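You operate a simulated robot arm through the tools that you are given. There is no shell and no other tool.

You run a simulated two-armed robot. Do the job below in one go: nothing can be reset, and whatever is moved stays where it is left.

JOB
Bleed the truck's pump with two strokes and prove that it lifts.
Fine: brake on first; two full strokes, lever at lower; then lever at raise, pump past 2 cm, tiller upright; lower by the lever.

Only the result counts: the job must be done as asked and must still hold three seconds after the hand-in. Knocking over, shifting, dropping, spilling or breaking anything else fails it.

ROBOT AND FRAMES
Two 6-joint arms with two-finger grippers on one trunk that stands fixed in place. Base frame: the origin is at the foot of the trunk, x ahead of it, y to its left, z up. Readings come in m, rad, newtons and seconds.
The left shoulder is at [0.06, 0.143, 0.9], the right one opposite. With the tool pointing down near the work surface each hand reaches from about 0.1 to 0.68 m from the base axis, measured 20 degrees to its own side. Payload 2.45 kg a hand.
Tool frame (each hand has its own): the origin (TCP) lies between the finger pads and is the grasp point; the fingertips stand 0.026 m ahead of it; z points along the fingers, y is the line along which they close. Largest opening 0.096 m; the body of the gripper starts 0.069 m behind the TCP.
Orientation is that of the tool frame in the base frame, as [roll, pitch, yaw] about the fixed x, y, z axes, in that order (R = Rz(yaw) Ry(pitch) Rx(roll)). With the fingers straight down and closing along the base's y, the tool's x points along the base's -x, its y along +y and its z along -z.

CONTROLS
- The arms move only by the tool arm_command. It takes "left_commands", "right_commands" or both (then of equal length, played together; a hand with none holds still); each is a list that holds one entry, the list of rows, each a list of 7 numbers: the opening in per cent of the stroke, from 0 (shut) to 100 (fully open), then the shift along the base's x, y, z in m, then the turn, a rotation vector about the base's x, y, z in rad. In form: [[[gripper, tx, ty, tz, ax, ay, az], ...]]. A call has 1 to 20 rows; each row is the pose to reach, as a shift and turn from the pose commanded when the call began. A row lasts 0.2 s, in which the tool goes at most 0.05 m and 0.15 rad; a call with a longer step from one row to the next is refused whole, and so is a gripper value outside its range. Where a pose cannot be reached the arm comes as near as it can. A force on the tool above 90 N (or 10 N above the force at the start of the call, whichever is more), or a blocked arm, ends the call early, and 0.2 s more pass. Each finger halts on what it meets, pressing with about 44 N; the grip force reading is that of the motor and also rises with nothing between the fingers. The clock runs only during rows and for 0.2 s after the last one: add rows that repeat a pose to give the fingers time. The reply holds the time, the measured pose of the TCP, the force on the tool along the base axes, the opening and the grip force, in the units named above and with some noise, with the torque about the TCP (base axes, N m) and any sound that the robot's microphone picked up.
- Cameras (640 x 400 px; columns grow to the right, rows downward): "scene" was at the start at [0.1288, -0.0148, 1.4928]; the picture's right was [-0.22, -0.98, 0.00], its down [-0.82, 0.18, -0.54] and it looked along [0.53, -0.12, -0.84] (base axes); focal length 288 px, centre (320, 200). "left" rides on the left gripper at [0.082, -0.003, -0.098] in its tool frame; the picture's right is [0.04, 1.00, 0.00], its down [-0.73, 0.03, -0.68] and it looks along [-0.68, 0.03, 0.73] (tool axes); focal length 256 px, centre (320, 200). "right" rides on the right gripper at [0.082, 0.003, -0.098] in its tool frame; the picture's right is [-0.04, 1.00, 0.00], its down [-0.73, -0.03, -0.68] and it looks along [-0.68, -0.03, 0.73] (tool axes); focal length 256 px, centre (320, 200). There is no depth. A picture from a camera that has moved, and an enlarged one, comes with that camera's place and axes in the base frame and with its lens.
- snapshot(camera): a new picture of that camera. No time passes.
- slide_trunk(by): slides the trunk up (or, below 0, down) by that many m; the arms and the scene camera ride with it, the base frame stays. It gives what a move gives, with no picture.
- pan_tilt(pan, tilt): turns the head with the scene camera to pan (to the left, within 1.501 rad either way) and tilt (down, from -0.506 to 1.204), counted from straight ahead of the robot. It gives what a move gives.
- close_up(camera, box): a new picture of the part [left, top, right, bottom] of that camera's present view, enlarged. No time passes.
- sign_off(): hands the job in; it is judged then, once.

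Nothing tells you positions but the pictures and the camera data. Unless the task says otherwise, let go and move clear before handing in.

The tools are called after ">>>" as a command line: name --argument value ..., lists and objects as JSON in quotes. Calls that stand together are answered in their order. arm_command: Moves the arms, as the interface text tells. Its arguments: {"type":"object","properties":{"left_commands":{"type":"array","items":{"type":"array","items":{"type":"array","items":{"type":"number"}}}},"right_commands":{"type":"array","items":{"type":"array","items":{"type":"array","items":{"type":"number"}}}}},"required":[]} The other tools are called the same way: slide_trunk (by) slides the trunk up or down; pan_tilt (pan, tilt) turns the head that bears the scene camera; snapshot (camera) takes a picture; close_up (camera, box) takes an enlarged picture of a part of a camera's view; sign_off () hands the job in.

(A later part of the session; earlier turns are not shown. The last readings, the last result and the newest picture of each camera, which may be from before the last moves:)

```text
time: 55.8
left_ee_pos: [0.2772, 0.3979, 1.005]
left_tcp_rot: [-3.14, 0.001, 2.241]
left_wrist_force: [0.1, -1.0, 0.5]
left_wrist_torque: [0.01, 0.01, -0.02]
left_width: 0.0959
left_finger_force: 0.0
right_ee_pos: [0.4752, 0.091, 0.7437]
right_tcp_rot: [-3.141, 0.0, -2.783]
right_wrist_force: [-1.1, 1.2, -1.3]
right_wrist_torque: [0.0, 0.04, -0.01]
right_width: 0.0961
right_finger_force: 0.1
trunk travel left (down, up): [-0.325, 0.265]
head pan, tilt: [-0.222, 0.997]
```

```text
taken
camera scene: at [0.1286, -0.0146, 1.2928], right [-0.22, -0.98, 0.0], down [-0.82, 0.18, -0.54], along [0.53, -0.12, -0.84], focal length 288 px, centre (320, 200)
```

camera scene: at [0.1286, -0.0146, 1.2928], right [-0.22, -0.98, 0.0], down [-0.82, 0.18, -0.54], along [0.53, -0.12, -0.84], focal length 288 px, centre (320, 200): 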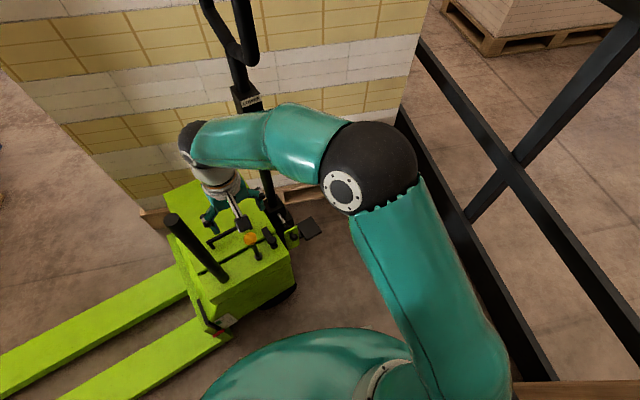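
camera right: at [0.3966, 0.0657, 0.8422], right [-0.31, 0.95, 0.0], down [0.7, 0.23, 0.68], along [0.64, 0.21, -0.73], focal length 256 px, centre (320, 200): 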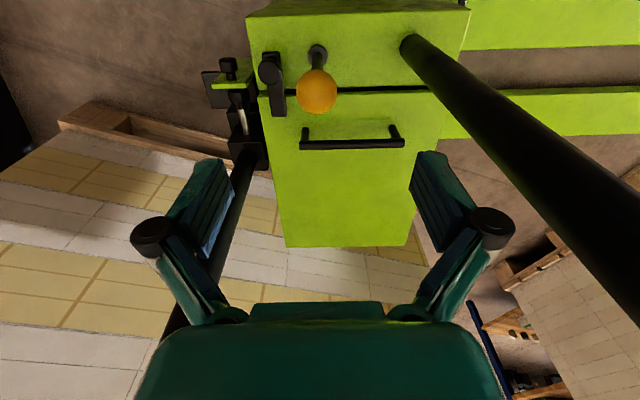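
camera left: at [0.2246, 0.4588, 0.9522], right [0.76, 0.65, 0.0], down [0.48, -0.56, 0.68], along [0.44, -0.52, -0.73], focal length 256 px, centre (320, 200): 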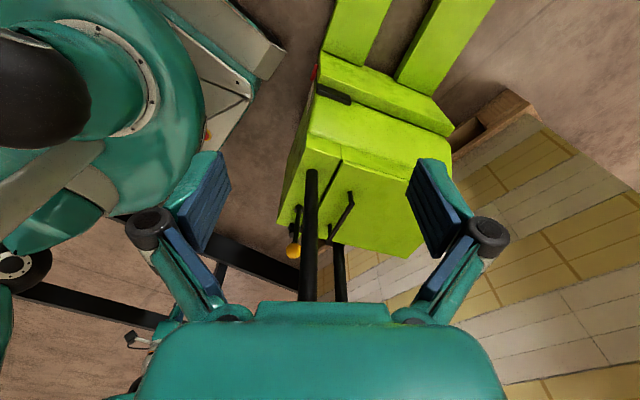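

The forearm is near the red lever at this trunk height, so I'll raise the trunk first and then descend on the yellow knob with a steeper arm.

>>> slide_trunk --by 0.2

>>> arm_command --right_commands '[[[100, 0, -0.001, -0.045, 0, 0, 0], [100, 0, -0.001, -0.09, 0, 0, 0], [100, 0, -0.001, -0.135, 0, 0, 0], [100, 0, -0.001, -0.18, 0, 0, 0], [100, 0, -0.001, -0.225, 0, 0, 0], [100, 0, -0.001, -0.25, 0, 0, 0], [100, 0, -0.001, -0.25, 0, 0, 0]]]'

>>> snapshot --camera "right"

>>> snapshot --camera "scene"

```text
time: 57.9
left_ee_pos: [0.2789, 0.3963, 1.2039]
left_tcp_rot: [-3.14, -0.001, 2.241]
left_wrist_force: [0.1, -0.2, -0.3]
left_wrist_torque: [-0.01, 0.0, 0.0]
left_width: 0.096
left_finger_force: 0.2
right_ee_pos: [0.4755, 0.0921, 0.9432]
right_tcp_rot: [-3.141, 0.0, -2.781]
right_wrist_force: [0.2, 0.2, -0.4]
right_wrist_torque: [-0.01, -0.04, 0.03]
right_width: 0.0961
right_finger_force: 0.1
trunk travel left (down, up): [-0.525, 0.065]
head pan, tilt: [-0.222, 0.997]
```

```text
time: 59.5
left_ee_pos: [0.2775, 0.3975, 1.2049]
left_tcp_rot: [-3.14, -0.001, 2.241]
left_wrist_force: [-0.2, 0.1, -0.5]
left_wrist_torque: [-0.01, -0.02, 0.0]
left_width: 0.0961
left_finger_force: 0.1
right_ee_pos: [0.4771, 0.0899, 0.6942]
right_tcp_rot: [3.138, 0.0, -2.782]
right_wrist_force: [-0.9, 0.0, 0.4]
right_wrist_torque: [0.01, 0.0, 0.03]
right_width: 0.0962
right_finger_force: 0.1
trunk travel left (down, up): [-0.525, 0.065]
head pan, tilt: [-0.222, 0.997]
```

```text
taken
camera right: at [0.3986, 0.0644, 0.7936], right [-0.31, 0.95, 0.0], down [0.7, 0.23, 0.68], along [0.64, 0.21, -0.73], focal length 256 px, centre (320, 200)
```

right: 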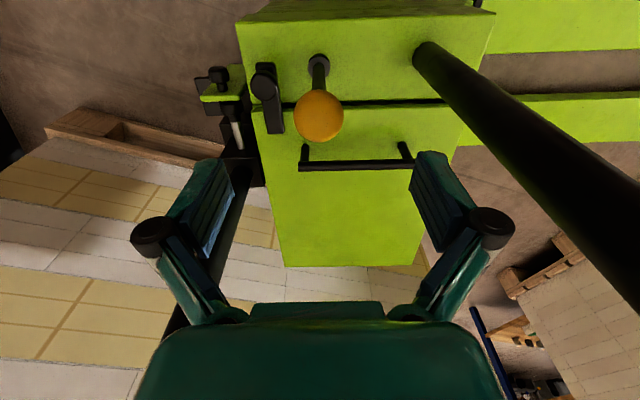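

```text
taken
camera scene: at [0.1287, -0.0147, 1.4928], right [-0.22, -0.98, 0.0], down [-0.82, 0.18, -0.54], along [0.53, -0.12, -0.84], focal length 288 px, centre (320, 200)
```

scene: 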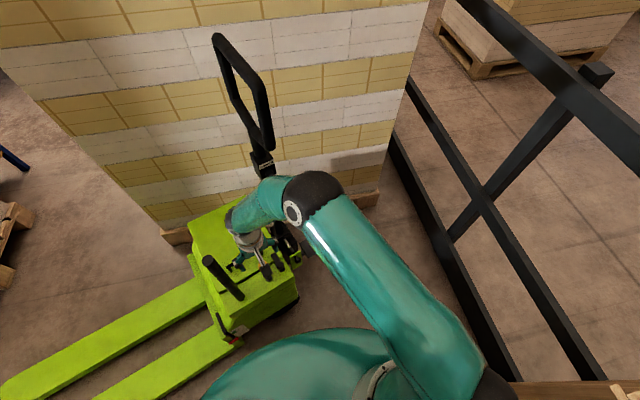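

The knob lines up. I'll descend, grip, and swing it back along its arc to the original lean.

>>> arm_command --right_commands '[[[100, -0.003, -0.001, -0.035, 0, 0, 0], [100, -0.005, -0.002, -0.071, 0, 0, 0], [100, -0.005, -0.002, -0.071, 0, 0, 0], [0, -0.005, -0.002, -0.071, 0, 0, 0], [0, -0.005, -0.002, -0.071, 0, 0, 0], [0, -0.005, -0.002, -0.071, 0, 0, 0], [0, -0.005, -0.002, -0.071, 0, 0, 0], [0, -0.0152, -0.0056, -0.072, 0, 0, 0], [0, -0.0255, -0.0091, -0.073, 0, 0, 0], [0, -0.0355, -0.0126, -0.075, 0, 0, 0], [0, -0.0454, -0.016, -0.0785, 0, 0, 0], [0, -0.055, -0.0195, -0.083, 0, 0, 0], [0, -0.0641, -0.0225, -0.0877, 0, 0, 0], [0, -0.071, -0.025, -0.093, 0, 0, 0], [0, -0.0778, -0.0273, -0.0975, 0, 0, 0], [0, -0.083, -0.029, -0.103, 0, 0, 0], [0, -0.0885, -0.031, -0.1076, 0, 0, 0], [0, -0.0885, -0.031, -0.1076, 0, 0, 0]]]'

>>> snapshot --camera "right"

```text
time: 63.3
left_ee_pos: [0.2796, 0.3958, 1.2048]
left_tcp_rot: [-3.14, -0.001, 2.241]
left_wrist_force: [-0.1, 0.5, -0.1]
left_wrist_torque: [0.02, 0.02, -0.02]
left_width: 0.0957
left_finger_force: 0.1
right_ee_pos: [0.3853, 0.0584, 0.5848]
right_tcp_rot: [3.14, -0.003, -2.782]
right_wrist_force: [10.6, -4.3, 3.3]
right_wrist_torque: [0.43, -1.06, 0.0]
right_width: 0.0316
right_finger_force: 44.7
trunk travel left (down, up): [-0.525, 0.065]
head pan, tilt: [-0.222, 0.997]
```

```text
taken
camera right: at [0.3077, 0.0329, 0.6846], right [-0.31, 0.95, 0.0], down [0.7, 0.23, 0.68], along [0.64, 0.21, -0.73], focal length 256 px, centre (320, 200)
```

right: 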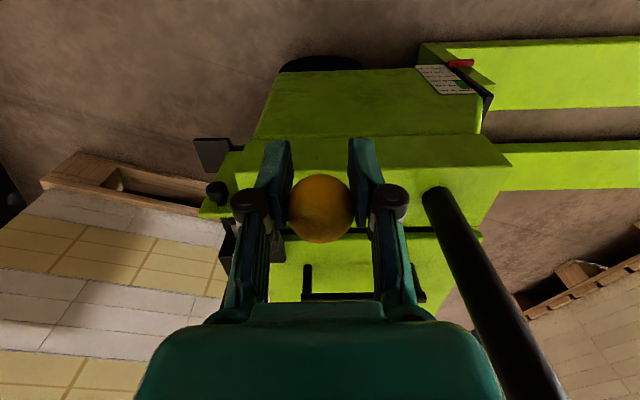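

The yellow lever is back at its original lean. I'll release and repeat the push test on the same face.

>>> arm_command --right_commands '[[[100, 0, 0, 0, 0, 0, 0], [100, 0, 0, 0, 0, 0, 0], [100, 0, 0, 0, 0, 0, 0], [100, 0, 0, 0.045, 0, 0, 0], [100, 0, 0, 0.09, 0, 0, 0], [60, 0, -0.04, 0.11, 0, 0, 0], [20, 0, -0.085, 0.11, 0, 0, 0], [0, 0, -0.13, 0.11, 0, 0, 0], [0, 0.0, -0.175, 0.11, 0, 0, 0], [0, 0.01, -0.21, 0.09, 0, 0, 0], [0, 0.03, -0.22, 0.05, 0.14, 0.052, 0], [0, 0.05, -0.22, 0.01, 0.28, 0.105, 0], [0, 0.07, -0.22, -0.03, 0.42, 0.157, 0], [0, 0.09, -0.22, -0.07, 0.56, 0.21, 0], [0, 0.1, -0.2, -0.11, 0.56, 0.21, 0], [0, 0.103, -0.17, -0.14, 0.56, 0.21, 0], [0, 0.103, -0.148, -0.14, 0.56, 0.21, 0], [0, 0.103, -0.148, -0.14, 0.56, 0.21, 0]]]'

>>> snapshot --camera "right"

>>> snapshot --camera "scene"

```text
time: 67.1
left_ee_pos: [0.2776, 0.3976, 1.204]
left_tcp_rot: [-3.14, 0.0, 2.24]
left_wrist_force: [-0.2, -0.5, 0.5]
left_wrist_torque: [0.0, -0.03, -0.01]
left_width: 0.0961
left_finger_force: 0.1
right_ee_pos: [0.4816, -0.089, 0.4521]
right_tcp_rot: [2.543, 0.002, -2.786]
right_wrist_force: [-0.7, -1.1, -0.1]
right_wrist_torque: [-0.01, 0.0, 0.0]
right_width: 0.0001
right_finger_force: 28.5
right hand out of reach, approached as far as the arm can: row 16, 17, 18
trunk travel left (down, up): [-0.525, 0.065]
head pan, tilt: [-0.222, 0.997]
```

```text
taken
camera right: at [0.4228, -0.1678, 0.5353], right [-0.25, 0.79, 0.56], down [0.83, -0.12, 0.55], along [0.5, 0.6, -0.62], focal length 256 px, centre (320, 200)
```

right: 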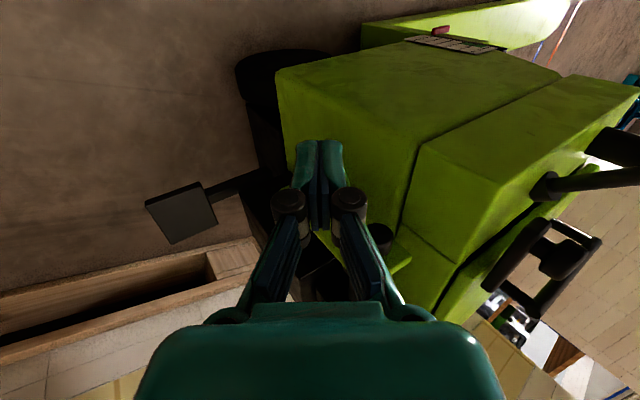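

```text
taken
camera scene: at [0.1288, -0.0149, 1.4928], right [-0.22, -0.98, 0.0], down [-0.82, 0.18, -0.54], along [0.53, -0.12, -0.84], focal length 288 px, centre (320, 200)
```

scene: 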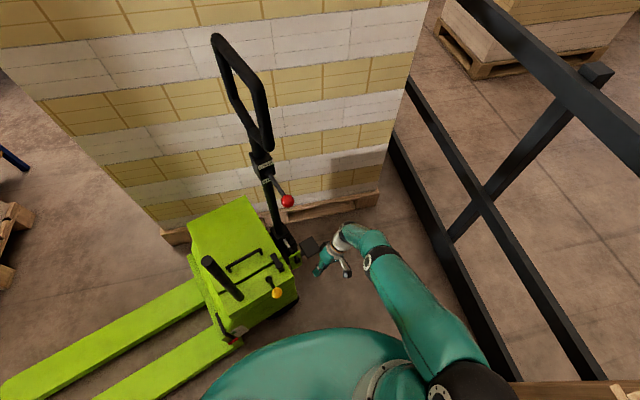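

It's at the edge of reach; I'll lift the hand and lower the trunk by the same amount, then push.

>>> arm_command --right_commands '[[[0, 0, -0.02, 0.045, 0, 0, 0], [0, 0, -0.02, 0.09, 0, 0, 0], [0, 0, -0.02, 0.135, 0, 0, 0], [0, 0.007, -0.02, 0.14, 0, 0, 0]]]'

>>> slide_trunk --by -0.15

>>> arm_command --right_commands '[[[0, 0.003, 0.03, 0, 0, 0, 0], [0, 0.005, 0.06, 0, 0, 0, 0], [0, 0.005, 0.075, 0, 0, 0, 0], [0, 0.005, 0.085, 0, 0, 0, 0], [0, 0.005, 0.09, 0, 0, 0, 0], [0, 0.005, 0.094, 0, 0, 0, 0], [0, 0.005, 0.097, 0, 0, 0, 0]]]'

>>> snapshot --camera "right"

```text
time: 68.1
left_ee_pos: [0.2791, 0.3971, 1.205]
left_tcp_rot: [-3.14, 0.0, 2.24]
left_wrist_force: [0.9, 0.4, 0.4]
left_wrist_torque: [0.0, 0.01, -0.04]
left_width: 0.0961
left_finger_force: 0.1
right_ee_pos: [0.4884, -0.1114, 0.5934]
right_tcp_rot: [2.543, 0.0, -2.782]
right_wrist_force: [0.4, 0.5, -0.6]
right_wrist_torque: [0.01, 0.03, -0.01]
right_width: 0.0
right_finger_force: 28.5
trunk travel left (down, up): [-0.525, 0.065]
head pan, tilt: [-0.222, 0.997]
```

```text
time: 69.9
left_ee_pos: [0.2777, 0.3973, 1.0546]
left_tcp_rot: [-3.14, 0.0, 2.241]
left_wrist_force: [-0.3, 0.1, -0.4]
left_wrist_torque: [-0.01, -0.01, -0.01]
left_width: 0.0962
left_finger_force: 0.1
right_ee_pos: [0.4901, -0.1106, 0.4434]
right_tcp_rot: [2.543, 0.0, -2.781]
right_wrist_force: [-0.9, 0.1, -0.4]
right_wrist_torque: [0.0, -0.02, 0.03]
right_width: 0.0
right_finger_force: 28.5
trunk travel left (down, up): [-0.375, 0.215]
head pan, tilt: [-0.222, 0.997]
```

```text
time: 71.5
left_ee_pos: [0.2777, 0.398, 1.0544]
left_tcp_rot: [-3.139, 0.001, 2.241]
left_wrist_force: [0.3, -0.5, -0.5]
left_wrist_torque: [0.01, 0.02, -0.02]
left_width: 0.0961
left_finger_force: 0.0
right_ee_pos: [0.4947, -0.0131, 0.4419]
right_tcp_rot: [2.543, 0.0, -2.781]
right_wrist_force: [-0.3, -0.6, -0.5]
right_wrist_torque: [-0.02, -0.01, 0.02]
right_width: 0.0
right_finger_force: 28.5
trunk travel left (down, up): [-0.375, 0.215]
head pan, tilt: [-0.222, 0.997]
```

```text
taken
camera right: at [0.4355, -0.0918, 0.5255], right [-0.25, 0.79, 0.56], down [0.83, -0.12, 0.54], along [0.5, 0.6, -0.62], focal length 256 px, centre (320, 200)
```

right: 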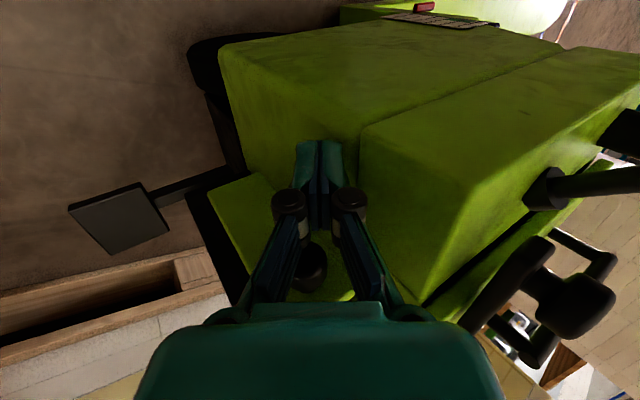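

No force yet at practically the earlier contact point. I'll advance a few millimetres more.

>>> arm_command --right_commands '[[[0, 0, 0.002, 0, 0, 0, 0], [0, 0, 0.004, 0, 0, 0, 0], [0, 0, 0.004, 0, 0, 0, 0]]]'

>>> snapshot --camera "right"

```text
time: 72.3
left_ee_pos: [0.2775, 0.3976, 1.0553]
left_tcp_rot: [-3.141, 0.0, 2.239]
left_wrist_force: [0.2, -0.2, -0.2]
left_wrist_torque: [0.01, 0.0, -0.01]
left_width: 0.0959
left_finger_force: 0.1
right_ee_pos: [0.4937, -0.0107, 0.4431]
right_tcp_rot: [2.543, 0.001, -2.784]
right_wrist_force: [-2.3, -8.8, 0.0]
right_wrist_torque: [-0.11, 0.02, 0.02]
right_width: 0.0
right_finger_force: 28.3
trunk travel left (down, up): [-0.375, 0.215]
head pan, tilt: [-0.222, 0.997]
```

```text
taken
camera right: at [0.4353, -0.0884, 0.5258], right [-0.25, 0.79, 0.56], down [0.83, -0.12, 0.54], along [0.5, 0.6, -0.62], focal length 256 px, centre (320, 200)
```

right: 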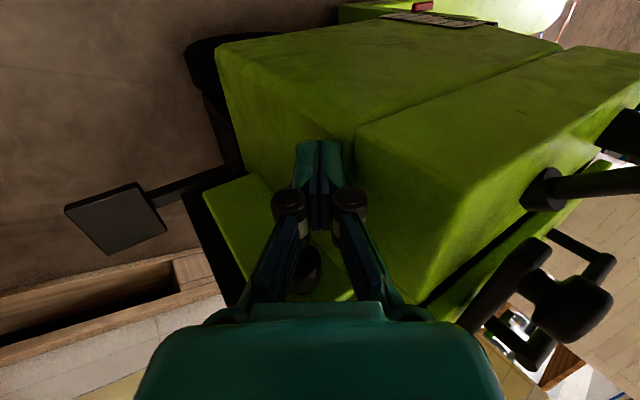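

Contact now at ~9 N. I'll add a couple of millimetres and see whether the force climbs or the truck rolls.

>>> arm_command --right_commands '[[[0, 0, 0.002, 0, 0, 0, 0], [0, 0, 0.003, 0, 0, 0, 0], [0, 0, 0.003, 0, 0, 0, 0], [0, 0, 0.003, 0, 0, 0, 0]]]'

```text
time: 73.3
left_ee_pos: [0.2784, 0.3974, 1.055]
left_tcp_rot: [-3.14, 0.0, 2.241]
left_wrist_force: [-0.1, -0.4, -0.1]
left_wrist_torque: [0.02, 0.03, -0.02]
left_width: 0.0957
left_finger_force: 0.0
right_ee_pos: [0.4953, -0.0058, 0.4418]
right_tcp_rot: [2.543, -0.001, -2.782]
right_wrist_force: [0.1, -0.4, 0.2]
right_wrist_torque: [0.0, -0.02, -0.01]
right_width: 0.0001
right_finger_force: 28.3
trunk travel left (down, up): [-0.375, 0.215]
head pan, tilt: [-0.222, 0.997]
```

The force vanished and the hand moved on: the truck rolled with the yellow lever leaning. So the yellow lever upright is the brake on. I'll back off and check how far it moved.

>>> arm_command --right_commands '[[[0, 0, -0.03, 0, 0, 0, 0], [0, 0, -0.07, 0, 0, 0, 0], [0, 0, -0.11, 0.0, 0, 0, 0], [0, 0, -0.13, 0.03, 0, 0, 0]]]'

>>> snapshot --camera "scene"

>>> close_up --camera "scene" --box '[180, 180, 340, 360]'

>>> slide_trunk --by 0.15

>>> close_up --camera "scene" --box '[180, 180, 340, 360]'

>>> snapshot --camera "scene"

```text
time: 74.3
left_ee_pos: [0.2768, 0.398, 1.0552]
left_tcp_rot: [3.141, 0.0, 2.24]
left_wrist_force: [-1.1, -0.9, -0.2]
left_wrist_torque: [0.01, 0.01, -0.01]
left_width: 0.0961
left_finger_force: 0.1
right_ee_pos: [0.4948, -0.1367, 0.4716]
right_tcp_rot: [2.543, -0.001, -2.782]
right_wrist_force: [0.5, 0.0, -0.2]
right_wrist_torque: [-0.02, 0.01, -0.01]
right_width: 0.0
right_finger_force: 28.4
trunk travel left (down, up): [-0.375, 0.215]
head pan, tilt: [-0.222, 0.997]
```

```text
taken
camera scene: at [0.1284, -0.0149, 1.3428], right [-0.22, -0.98, 0.0], down [-0.82, 0.18, -0.54], along [0.53, -0.12, -0.84], focal length 288 px, centre (320, 200)
```

scene: 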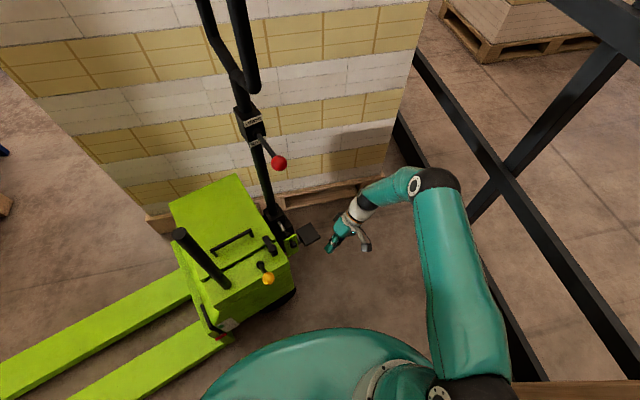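

```text
2.22 times, centred on (260, 270) of scene
camera zoom: at [0.1284, -0.0149, 1.3428], right [-0.22, -0.98, 0.0], down [-0.82, 0.18, -0.54], along [0.53, -0.12, -0.84], focal length 639 px, centre (453, 44)
```

zoom: 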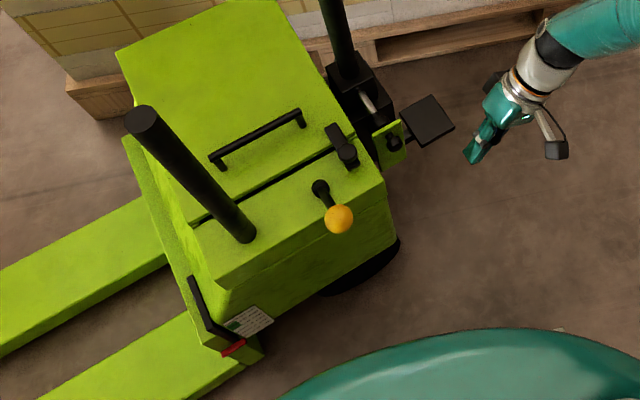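

```text
time: 76.0
left_ee_pos: [0.2785, 0.3979, 1.2048]
left_tcp_rot: [-3.141, 0.001, 2.242]
left_wrist_force: [0.2, 0.5, -0.3]
left_wrist_torque: [0.0, 0.0, 0.0]
left_width: 0.0958
left_finger_force: 0.0
right_ee_pos: [0.4944, -0.1358, 0.6215]
right_tcp_rot: [2.543, 0.0, -2.782]
right_wrist_force: [0.7, 0.1, -0.6]
right_wrist_torque: [0.01, 0.02, -0.02]
right_width: 0.0
right_finger_force: 28.5
trunk travel left (down, up): [-0.525, 0.065]
head pan, tilt: [-0.222, 0.997]
```

```text
2.22 times, centred on (260, 270) of scene
camera zoom: at [0.1291, -0.0147, 1.4927], right [-0.22, -0.98, 0.0], down [-0.82, 0.18, -0.54], along [0.53, -0.12, -0.84], focal length 639 px, centre (453, 44)
```

zoom: 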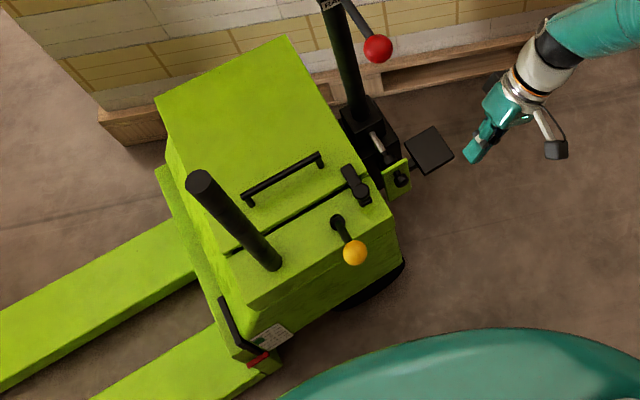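

```text
taken
camera scene: at [0.1291, -0.0147, 1.4927], right [-0.22, -0.98, 0.0], down [-0.82, 0.18, -0.54], along [0.53, -0.12, -0.84], focal length 288 px, centre (320, 200)
```

scene: 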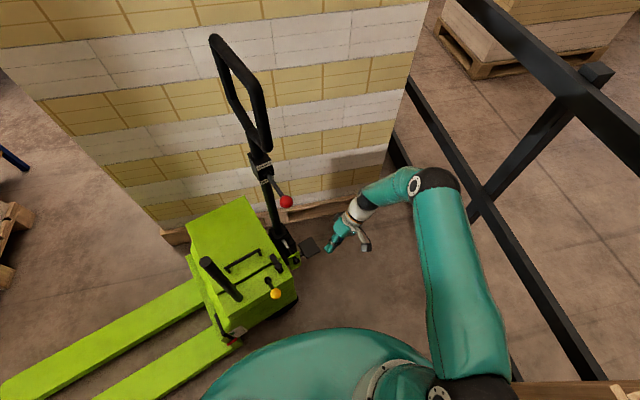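

The truck rolled back only about 7 mm. Gripping the yellow knob at its original spot will re-centre the truck, so I'll return there, grip, and then swing the brake lever upright.

>>> arm_command --right_commands '[[[0, -0.02, 0, 0.02, -0.14, -0.052, 0], [0, -0.045, 0, 0.04, -0.28, -0.105, 0], [0, -0.07, 0, 0.06, -0.42, -0.157, 0], [30, -0.095, 0, 0.08, -0.56, -0.21, 0], [60, -0.11, 0.03, 0.085, -0.56, -0.21, 0], [100, -0.12, 0.07, 0.085, -0.56, -0.21, 0], [100, -0.12, 0.11, 0.085, -0.56, -0.21, 0], [100, -0.115, 0.155, 0.08, -0.56, -0.21, 0], [100, -0.105, 0.1945, 0.079, -0.56, -0.21, 0], [100, -0.105, 0.1945, 0.079, -0.56, -0.21, 0]]]'

>>> snapshot --camera "right"

```text
time: 78.2
left_ee_pos: [0.2788, 0.3979, 1.2044]
left_tcp_rot: [3.141, 0.0, 2.244]
left_wrist_force: [0.1, -0.5, -0.1]
left_wrist_torque: [-0.02, 0.03, -0.01]
left_width: 0.0958
left_finger_force: 0.1
right_ee_pos: [0.3891, 0.056, 0.6986]
right_tcp_rot: [3.141, -0.002, -2.782]
right_wrist_force: [-0.2, -0.1, -0.2]
right_wrist_torque: [0.02, -0.02, -0.01]
right_width: 0.096
right_finger_force: 0.0
trunk travel left (down, up): [-0.525, 0.065]
head pan, tilt: [-0.222, 0.997]
```

```text
taken
camera right: at [0.3102, 0.0302, 0.7974], right [-0.31, 0.95, 0.0], down [0.7, 0.23, 0.68], along [0.64, 0.21, -0.73], focal length 256 px, centre (320, 200)
```

right: 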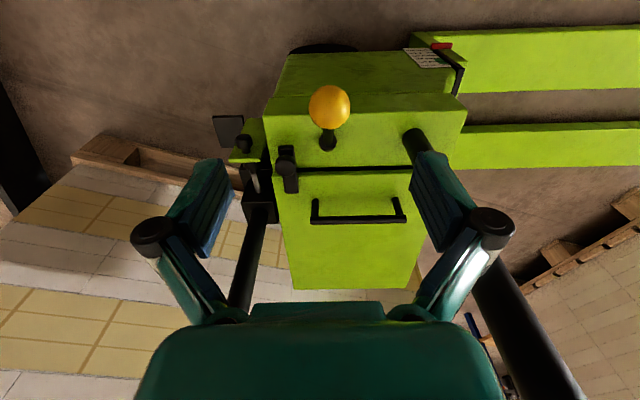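

The knob is offset about 8 mm from the first time, as expected. I'll descend at the original position and grip so the truck is drawn back.

>>> arm_command --right_commands '[[[100, 0, 0.002, -0.04, 0, 0, 0], [100, 0, 0.003, -0.08, 0, 0, 0], [100, 0, 0.003, -0.11, 0, 0, 0], [100, 0, 0.003, -0.11, 0, 0, 0], [0, 0, 0.003, -0.11, 0, 0, 0], [0, 0, 0.003, -0.11, 0, 0, 0], [0, 0, 0.003, -0.11, 0, 0, 0], [0, 0, 0.003, -0.11, 0, 0, 0], [0, 0, 0.003, -0.11, 0, 0, 0]]]'

>>> close_up --camera "scene" --box '[180, 180, 340, 360]'

>>> snapshot --camera "right"

```text
time: 80.2
left_ee_pos: [0.2775, 0.3987, 1.204]
left_tcp_rot: [-3.139, 0.0, 2.24]
left_wrist_force: [-0.5, -0.5, 0.1]
left_wrist_torque: [0.0, 0.0, 0.03]
left_width: 0.0961
left_finger_force: 0.0
right_ee_pos: [0.3893, 0.0616, 0.5909]
right_tcp_rot: [3.141, -0.001, -2.783]
right_wrist_force: [-1.1, 3.6, 1.6]
right_wrist_torque: [0.06, -0.17, 0.16]
right_width: 0.0319
right_finger_force: 45.1
trunk travel left (down, up): [-0.525, 0.065]
head pan, tilt: [-0.222, 0.997]
```

```text
2.22 times, centred on (260, 270) of scene
camera zoom: at [0.1285, -0.0145, 1.4929], right [-0.22, -0.98, 0.0], down [-0.82, 0.18, -0.54], along [0.53, -0.12, -0.84], focal length 639 px, centre (453, 44)
```

zoom: 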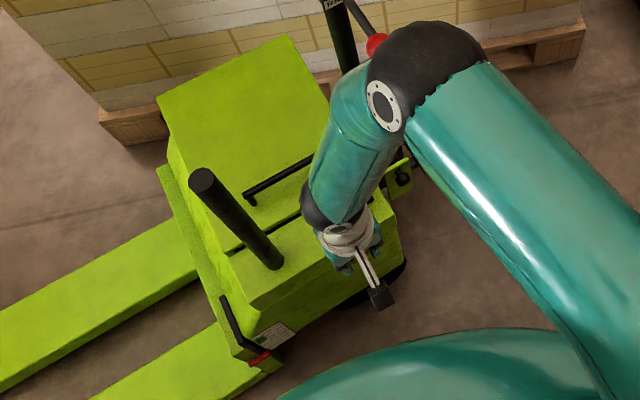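

```text
taken
camera right: at [0.3109, 0.0352, 0.6895], right [-0.31, 0.95, 0.0], down [0.7, 0.23, 0.68], along [0.64, 0.21, -0.73], focal length 256 px, centre (320, 200)
```

right: 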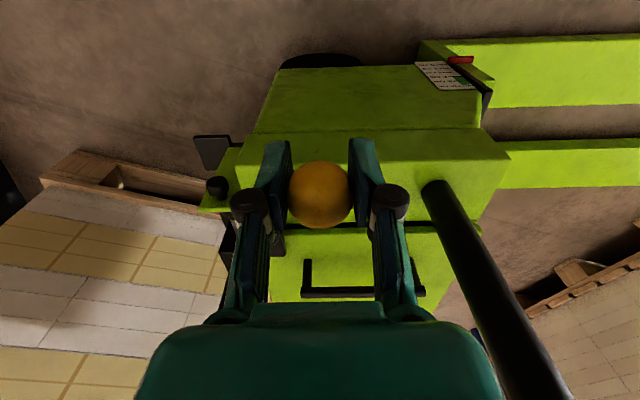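

The truck is within ~4 mm of its start. I'll draw it the last bit, then swing the brake lever to upright against its stop.

>>> arm_command --right_commands '[[[0, 0.0007, -0.002, 0, 0, 0, 0], [0, 0.0014, -0.0038, 0, 0, 0, 0], [0, 0.0014, -0.0038, 0, 0, 0, 0], [0, 0.0014, -0.0038, 0, 0, 0, 0], [0, 0.0093, -0.0011, 0.0072, 0, 0, 0], [0, 0.0172, 0.0017, 0.014, 0, 0, 0], [0, 0.026, 0.0048, 0.02, 0, 0, 0], [0, 0.035, 0.0079, 0.0249, 0, 0, 0], [0, 0.0446, 0.0112, 0.029, 0, 0, 0], [0, 0.0543, 0.0146, 0.0323, 0, 0, 0], [0, 0.0645, 0.0181, 0.0346, 0, 0, 0], [0, 0.0746, 0.0216, 0.0361, 0, 0, 0], [0, 0.0849, 0.0252, 0.0366, 0, 0, 0], [0, 0.0885, 0.0265, 0.0366, 0, 0, 0], [0, 0.0885, 0.0265, 0.0366, 0, 0, 0]]]'

>>> snapshot --camera "right"

```text
time: 83.4
left_ee_pos: [0.2774, 0.3977, 1.2046]
left_tcp_rot: [3.141, 0.002, 2.239]
left_wrist_force: [-0.6, 0.2, 0.3]
left_wrist_torque: [0.04, -0.04, -0.02]
left_width: 0.096
left_finger_force: 0.0
right_ee_pos: [0.4757, 0.0893, 0.6272]
right_tcp_rot: [-3.141, -0.003, -2.783]
right_wrist_force: [-18.4, 19.8, 0.5]
right_wrist_torque: [-0.58, 1.11, -0.04]
right_width: 0.0317
right_finger_force: 44.9
trunk travel left (down, up): [-0.525, 0.065]
head pan, tilt: [-0.222, 0.997]
```

```text
taken
camera right: at [0.3977, 0.0625, 0.7263], right [-0.31, 0.95, 0.0], down [0.7, 0.23, 0.68], along [0.64, 0.21, -0.74], focal length 256 px, centre (320, 200)
```

right: 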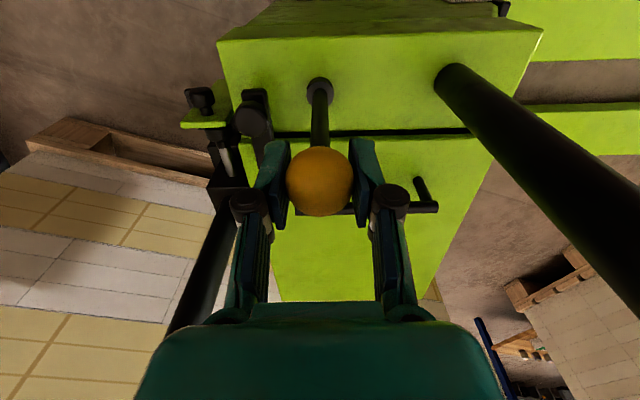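

It follows; I'll nudge a few more millimetres to confirm it sits against its stop.

>>> arm_command --right_commands '[[[0, 0.003, 0.003, 0, 0, 0, 0], [0, 0.006, 0.005, 0, 0, 0, 0], [0, 0.009, 0.0062, 0, 0, 0, 0], [0, 0.009, 0.0062, 0, 0, 0, 0]]]'

>>> snapshot --camera "right"

```text
time: 84.4
left_ee_pos: [0.2745, 0.3975, 1.2056]
left_tcp_rot: [3.138, 0.002, 2.241]
left_wrist_force: [0.5, 0.7, 0.2]
left_wrist_torque: [0.0, 0.0, -0.04]
left_width: 0.0962
left_finger_force: 0.0
right_ee_pos: [0.4819, 0.0904, 0.6265]
right_tcp_rot: [-3.138, -0.011, -2.781]
right_wrist_force: [-31.1, -9.5, 10.5]
right_wrist_torque: [-0.01, 0.06, 0.0]
right_width: 0.0317
right_finger_force: 45.2
trunk travel left (down, up): [-0.525, 0.065]
head pan, tilt: [-0.222, 0.997]
```

```text
taken
camera right: at [0.4044, 0.0652, 0.7258], right [-0.31, 0.95, 0.0], down [0.7, 0.24, 0.67], along [0.64, 0.21, -0.74], focal length 256 px, centre (320, 200)
```

right: 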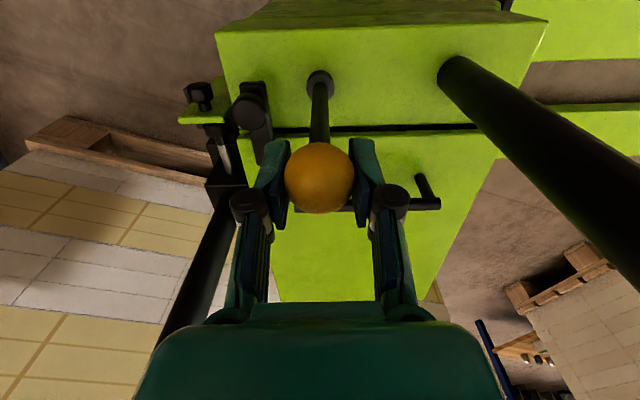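

The stop is firm (31 N), so the brake is on. I'll release, retreat, and look closely at the red control lever.

>>> arm_command --right_commands '[[[100, -0.003, 0, 0, 0, 0, 0], [100, -0.003, 0, 0, 0, 0, 0], [100, -0.003, 0, 0, 0, 0, 0], [100, -0.003, 0, 0.04, 0, 0, 0], [100, -0.003, 0, 0.08, 0, 0, 0], [100, -0.03, -0.02, 0.09, 0, 0, 0], [100, -0.06, -0.05, 0.09, 0, 0, 0], [100, -0.09, -0.085, 0.09, 0, 0, 0], [100, -0.12, -0.12, 0.09, 0, 0, 0], [100, -0.15, -0.155, 0.09, 0, 0, 0], [100, -0.16, -0.19, 0.11, 0, 0, 0], [100, -0.16, -0.22, 0.14, 0, 0, 0], [100, -0.16, -0.25, 0.17, 0, 0, 0], [100, -0.16, -0.25, 0.17, 0, 0, 0]]]'

>>> snapshot --camera "right"

>>> close_up --camera "scene" --box '[180, 180, 340, 360]'

>>> close_up --camera "scene" --box '[235, 130, 315, 220]'

>>> snapshot --camera "left"

```text
time: 87.4
left_ee_pos: [0.277, 0.3963, 1.2047]
left_tcp_rot: [-3.14, -0.001, 2.241]
left_wrist_force: [0.1, 0.2, -0.7]
left_wrist_torque: [0.0, 0.02, -0.01]
left_width: 0.096
left_finger_force: 0.1
right_ee_pos: [0.3261, -0.1566, 0.7976]
right_tcp_rot: [3.14, -0.001, -2.781]
right_wrist_force: [0.3, 0.0, 0.6]
right_wrist_torque: [-0.02, 0.02, 0.01]
right_width: 0.0961
right_finger_force: 0.1
trunk travel left (down, up): [-0.525, 0.065]
head pan, tilt: [-0.222, 0.997]
```

```text
taken
camera right: at [0.2489, -0.1827, 0.8967], right [-0.31, 0.95, 0.0], down [0.7, 0.23, 0.68], along [0.64, 0.21, -0.74], focal length 256 px, centre (320, 200)
```

right: 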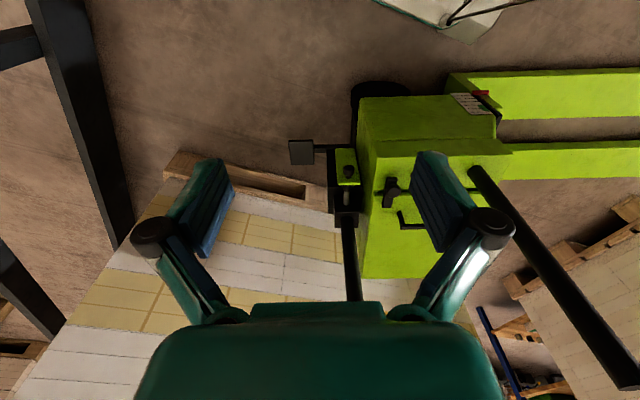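

```text
2.22 times, centred on (260, 270) of scene
camera zoom: at [0.1295, -0.0143, 1.4927], right [-0.22, -0.98, 0.0], down [-0.82, 0.18, -0.54], along [0.53, -0.12, -0.84], focal length 639 px, centre (453, 44)
```

zoom: 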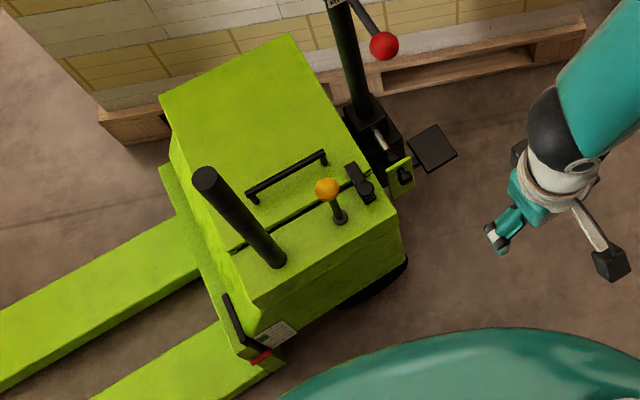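

```text
4.44 times, centred on (275, 175) of scene
camera zoom: at [0.1295, -0.0143, 1.4927], right [-0.22, -0.98, 0.0], down [-0.82, 0.18, -0.54], along [0.53, -0.12, -0.84], focal length 1279 px, centre (520, 311)
```

zoom: 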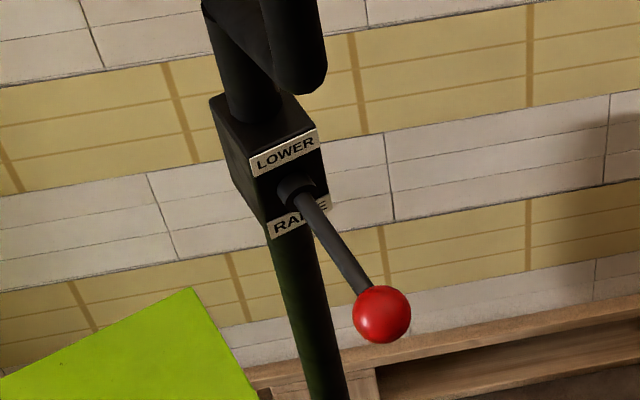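

```text
taken
camera left: at [0.2254, 0.4592, 1.3018], right [0.76, 0.65, 0.0], down [0.48, -0.56, 0.68], along [0.44, -0.52, -0.73], focal length 256 px, centre (320, 200)
```

left: 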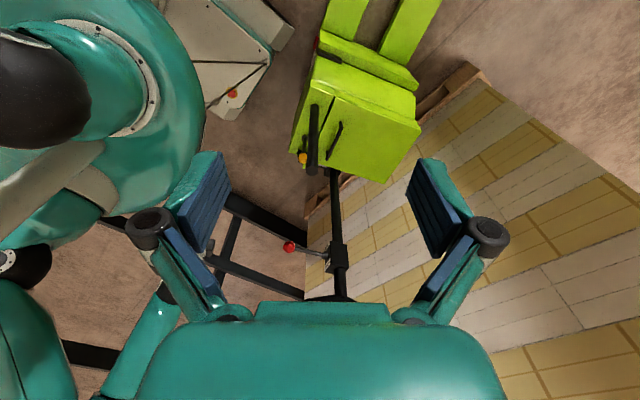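

The brake is on, the truck is back at its start, and the red lever sits horizontal between LOWER (above) and RAISE (below). I'll bring the right hand in tilted forward, from the robot side, to avoid the handle loop above it.

>>> arm_command --right_commands '[[[100, 0.0, 0.0, 0.02, 0.052, -0.14, 0], [100, 0.01, 0.01, 0.05, 0.105, -0.282, 0], [100, 0.02, 0.02, 0.08, 0.157, -0.423, 0], [100, 0.04, 0.04, 0.1, 0.21, -0.564, 0], [100, 0.06, 0.06, 0.12, 0.262, -0.705, 0], [100, 0.08, 0.08, 0.135, 0.315, -0.846, 0], [100, 0.105, 0.1, 0.145, 0.315, -0.846, 0], [100, 0.125, 0.106, 0.145, 0.315, -0.846, 0], [100, 0.125, 0.106, 0.145, 0.315, -0.846, 0]]]'

>>> snapshot --camera "right"

>>> snapshot --camera "scene"

>>> snapshot --camera "left"

```text
refused: row 2 steps farther than a row can; nothing moved
```

```text
taken
camera right: at [0.2489, -0.1827, 0.8967], right [-0.31, 0.95, 0.0], down [0.7, 0.23, 0.68], along [0.64, 0.21, -0.74], focal length 256 px, centre (320, 200)
```

right: 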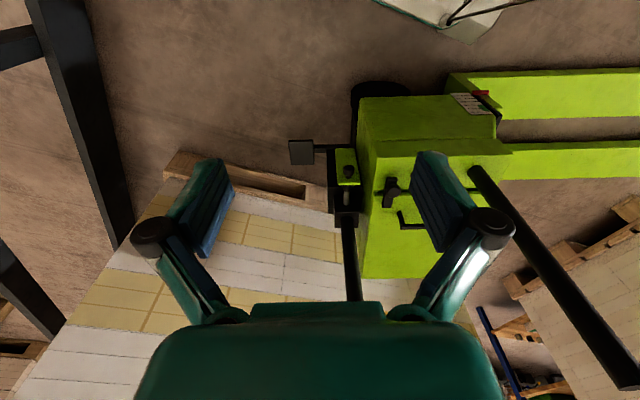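

```text
taken
camera scene: at [0.1295, -0.0143, 1.4927], right [-0.22, -0.98, 0.0], down [-0.82, 0.18, -0.54], along [0.53, -0.12, -0.84], focal length 288 px, centre (320, 200)
```

scene: 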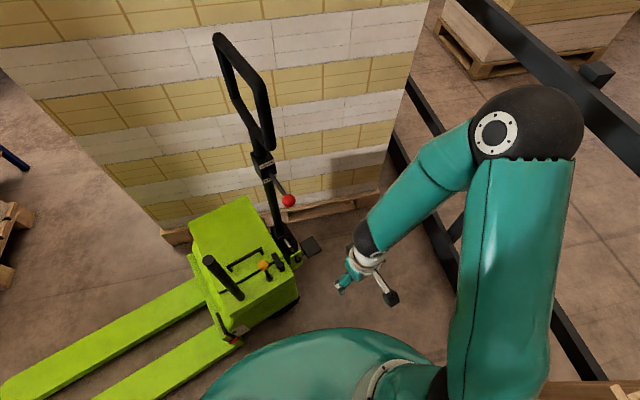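

```text
taken
camera left: at [0.2254, 0.4592, 1.3018], right [0.76, 0.65, 0.0], down [0.48, -0.56, 0.68], along [0.44, -0.52, -0.73], focal length 256 px, centre (320, 200)
```

left: 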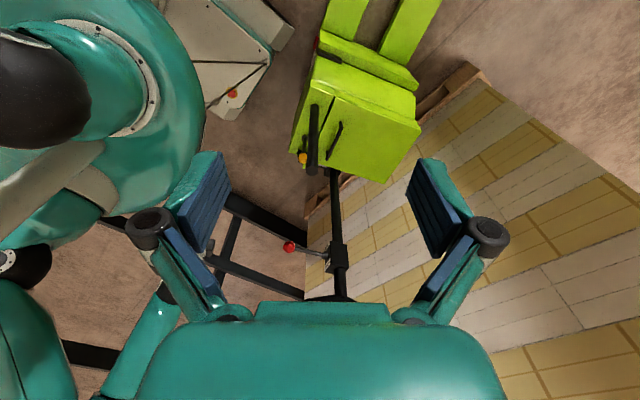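

The turn per row was slightly over the limit, so I'll use smaller turns.

>>> arm_command --right_commands '[[[100, 0.0, 0.0, 0.02, 0.045, -0.121, 0], [100, 0.01, 0.01, 0.05, 0.09, -0.242, 0], [100, 0.02, 0.02, 0.08, 0.135, -0.363, 0], [100, 0.035, 0.035, 0.1, 0.18, -0.484, 0], [100, 0.05, 0.05, 0.115, 0.225, -0.605, 0], [100, 0.07, 0.065, 0.13, 0.27, -0.725, 0], [100, 0.09, 0.08, 0.14, 0.315, -0.846, 0], [100, 0.11, 0.095, 0.145, 0.315, -0.846, 0], [100, 0.125, 0.106, 0.145, 0.315, -0.846, 0], [100, 0.125, 0.106, 0.145, 0.315, -0.846, 0]]]'

>>> snapshot --camera "right"

>>> snapshot --camera "scene"

>>> snapshot --camera "left"

```text
time: 89.6
left_ee_pos: [0.2768, 0.3978, 1.2049]
left_tcp_rot: [3.141, 0.001, 2.241]
left_wrist_force: [0.1, -0.6, 0.0]
left_wrist_torque: [0.0, 0.0, 0.01]
left_width: 0.096
left_finger_force: 0.1
right_ee_pos: [0.4551, -0.0486, 0.9406]
right_tcp_rot: [-3.139, 0.901, -2.781]
right_wrist_force: [0.4, 0.5, 0.1]
right_wrist_torque: [-0.01, -0.03, -0.02]
right_width: 0.0963
right_finger_force: 0.1
right hand out of reach, approached as far as the arm can: row 1, 2, 3, 4, 5, 6, 7, 8, 9, 10
trunk travel left (down, up): [-0.525, 0.065]
head pan, tilt: [-0.222, 0.997]
```

```text
taken
camera right: at [0.3338, -0.0906, 0.9382], right [-0.33, 0.94, 0.03], down [-0.06, -0.05, 1.0], along [0.94, 0.32, 0.08], focal length 256 px, centre (320, 200)
```

right: 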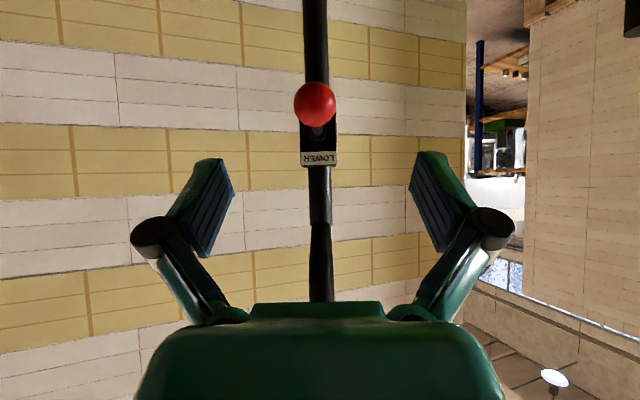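

```text
taken
camera scene: at [0.1284, -0.0149, 1.4929], right [-0.22, -0.98, 0.0], down [-0.82, 0.18, -0.54], along [0.53, -0.12, -0.84], focal length 288 px, centre (320, 200)
```

scene: 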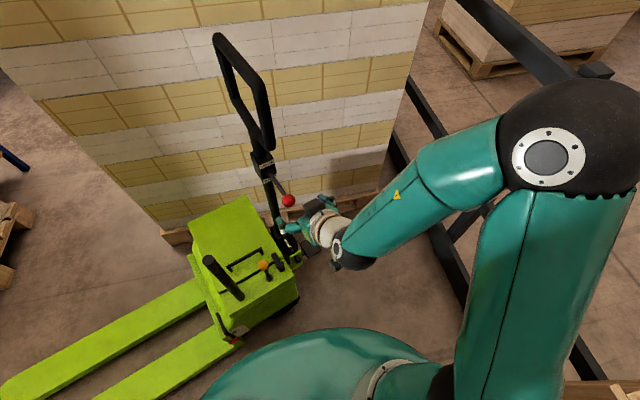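

```text
taken
camera left: at [0.2246, 0.4587, 1.3022], right [0.76, 0.65, 0.0], down [0.48, -0.56, 0.68], along [0.44, -0.52, -0.73], focal length 256 px, centre (320, 200)
```

left: 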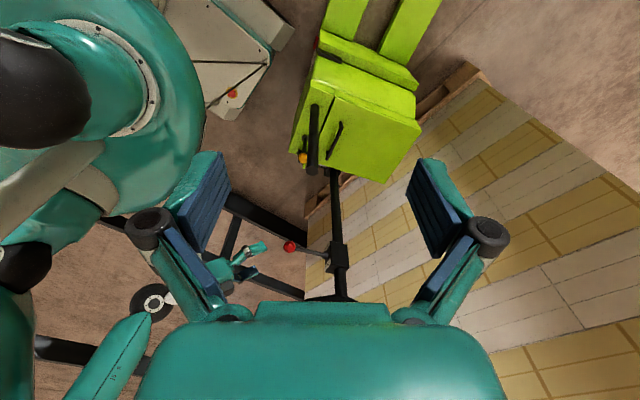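

The red knob and LOWER label are clearly visible, and the lever is level (neutral). I'll advance along the fingers and grip the knob.

>>> arm_command --right_commands '[[[100, 0.025, 0.008, -0.02, 0, 0, 0], [100, 0.05, 0.016, -0.041, 0, 0, 0], [100, 0.074, 0.0236, -0.061, 0, 0, 0], [100, 0.074, 0.0236, -0.061, 0, 0, 0]]]'

>>> snapshot --camera "right"

>>> close_up --camera "scene" --box '[235, 130, 335, 230]'

```text
time: 90.6
left_ee_pos: [0.2771, 0.3965, 1.2057]
left_tcp_rot: [3.141, 0.0, 2.241]
left_wrist_force: [-0.2, 0.2, -0.7]
left_wrist_torque: [0.0, -0.05, -0.01]
left_width: 0.0956
left_finger_force: 0.1
right_ee_pos: [0.5293, -0.0224, 0.8802]
right_tcp_rot: [-3.133, 0.897, -2.781]
right_wrist_force: [0.6, 0.9, 0.1]
right_wrist_torque: [0.01, 0.02, 0.0]
right_width: 0.0958
right_finger_force: 0.1
trunk travel left (down, up): [-0.525, 0.065]
head pan, tilt: [-0.222, 0.997]
```

```text
taken
camera right: at [0.4069, -0.0645, 0.8789], right [-0.32, 0.95, 0.03], down [-0.06, -0.05, 1.0], along [0.94, 0.32, 0.07], focal length 256 px, centre (320, 200)
```

right: 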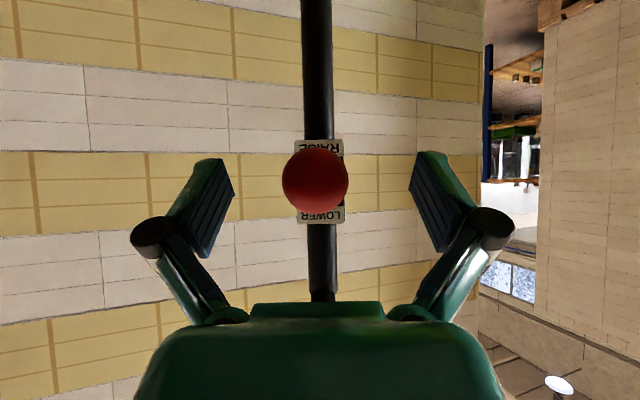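

```text
4.00 times, centred on (285, 180) of scene
camera zoom: at [0.1279, -0.0149, 1.4929], right [-0.22, -0.98, 0.0], down [-0.82, 0.18, -0.54], along [0.53, -0.12, -0.84], focal length 1151 px, centre (460, 280)
```

zoom: 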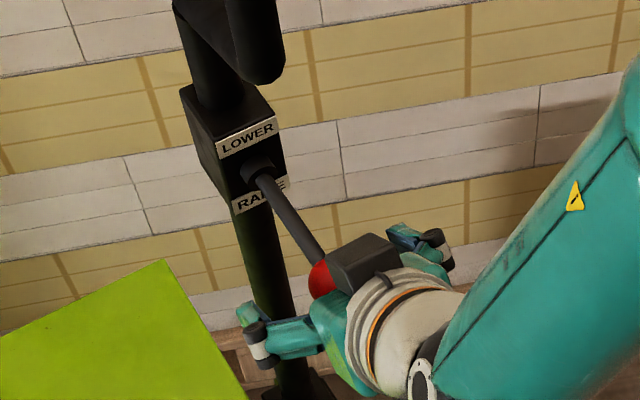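

The lever sits exactly between RAISE and LOWER, so it's in neutral. I'll grip and lift the knob toward LOWER.

>>> arm_command --right_commands '[[[0, 0, 0, 0, 0, 0, 0], [0, 0, 0, 0, 0, 0, 0], [0, 0, 0, 0, 0, 0, 0], [0, 0, 0, 0, 0, 0, 0], [0, 0.001, 0, 0.008, 0, 0, 0], [0, 0.002, 0.0005, 0.016, 0, 0, 0], [0, 0.003, 0.001, 0.024, 0, 0, 0], [0, 0.003, 0.001, 0.024, 0, 0, 0]]]'

>>> snapshot --camera "right"

>>> close_up --camera "scene" --box '[235, 130, 335, 230]'

```text
time: 92.4
left_ee_pos: [0.2772, 0.3971, 1.2044]
left_tcp_rot: [3.14, -0.001, 2.241]
left_wrist_force: [0.3, -0.5, 0.2]
left_wrist_torque: [0.0, 0.03, -0.01]
left_width: 0.0957
left_finger_force: 0.0
right_ee_pos: [0.5315, -0.0238, 0.9045]
right_tcp_rot: [-3.141, 0.898, -2.781]
right_wrist_force: [-8.3, -5.9, -10.5]
right_wrist_torque: [-0.43, 1.19, 0.03]
right_width: 0.0323
right_finger_force: 45.0
trunk travel left (down, up): [-0.525, 0.065]
head pan, tilt: [-0.222, 0.997]
```

```text
taken
camera right: at [0.4104, -0.0657, 0.9023], right [-0.33, 0.94, 0.03], down [-0.06, -0.05, 1.0], along [0.94, 0.33, 0.07], focal length 256 px, centre (320, 200)
```

right: 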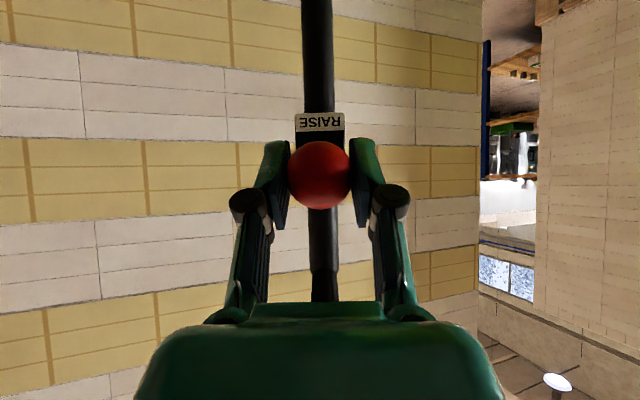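

```text
4.00 times, centred on (285, 180) of scene
camera zoom: at [0.1289, -0.0155, 1.4928], right [-0.22, -0.98, 0.0], down [-0.82, 0.18, -0.54], along [0.53, -0.12, -0.84], focal length 1151 px, centre (460, 280)
```

zoom: 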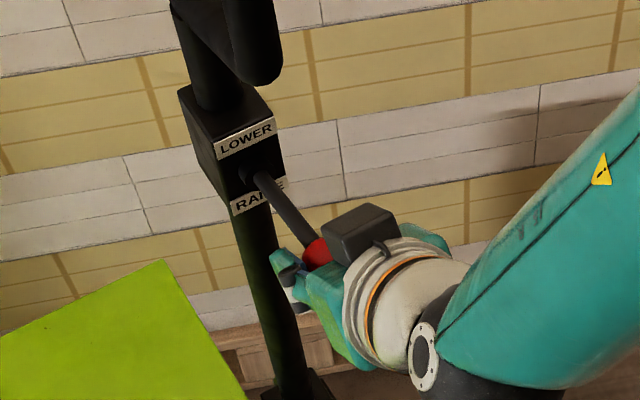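

It's moving with light resistance. I'll continue up until the stop.

>>> arm_command --right_commands '[[[0, 0.002, 0.0007, 0.008, 0, 0, 0], [0, 0.0055, 0.002, 0.016, 0, 0, 0], [0, 0.0095, 0.0033, 0.023, 0, 0, 0], [0, 0.013, 0.0046, 0.029, 0, 0, 0], [0, 0.013, 0.0046, 0.029, 0, 0, 0]]]'

>>> snapshot --camera "right"

>>> close_up --camera "scene" --box '[235, 130, 335, 230]'

```text
time: 93.6
left_ee_pos: [0.2757, 0.3956, 1.2055]
left_tcp_rot: [-3.141, 0.001, 2.24]
left_wrist_force: [-0.5, -0.4, -0.4]
left_wrist_torque: [-0.01, 0.01, 0.0]
left_width: 0.0961
left_finger_force: 0.0
right_ee_pos: [0.5451, -0.0192, 0.9339]
right_tcp_rot: [-3.137, 0.9, -2.779]
right_wrist_force: [-16.6, -4.3, -11.5]
right_wrist_torque: [0.11, -0.56, 0.01]
right_width: 0.0324
right_finger_force: 45.3
trunk travel left (down, up): [-0.525, 0.065]
head pan, tilt: [-0.222, 0.997]
```

```text
taken
camera right: at [0.4227, -0.0616, 0.9317], right [-0.33, 0.94, 0.03], down [-0.06, -0.05, 1.0], along [0.94, 0.33, 0.07], focal length 256 px, centre (320, 200)
```

right: 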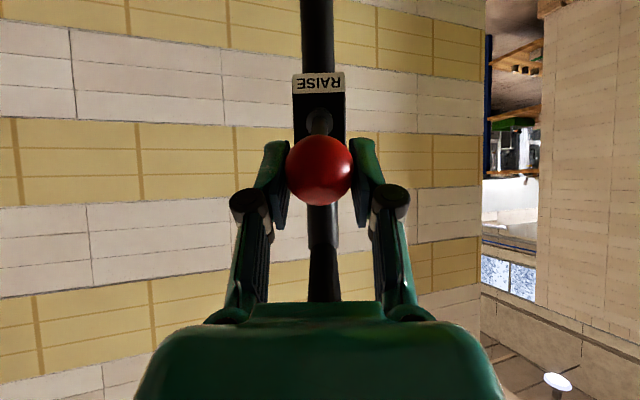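

```text
4.00 times, centred on (285, 180) of scene
camera zoom: at [0.1271, -0.0155, 1.4929], right [-0.22, -0.98, 0.0], down [-0.82, 0.18, -0.54], along [0.53, -0.12, -0.84], focal length 1151 px, centre (460, 280)
```

zoom: 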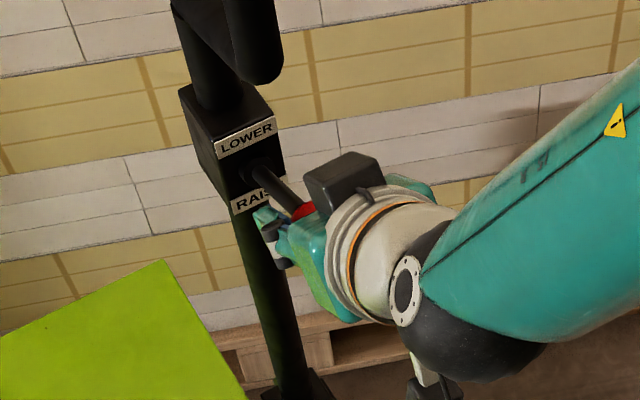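

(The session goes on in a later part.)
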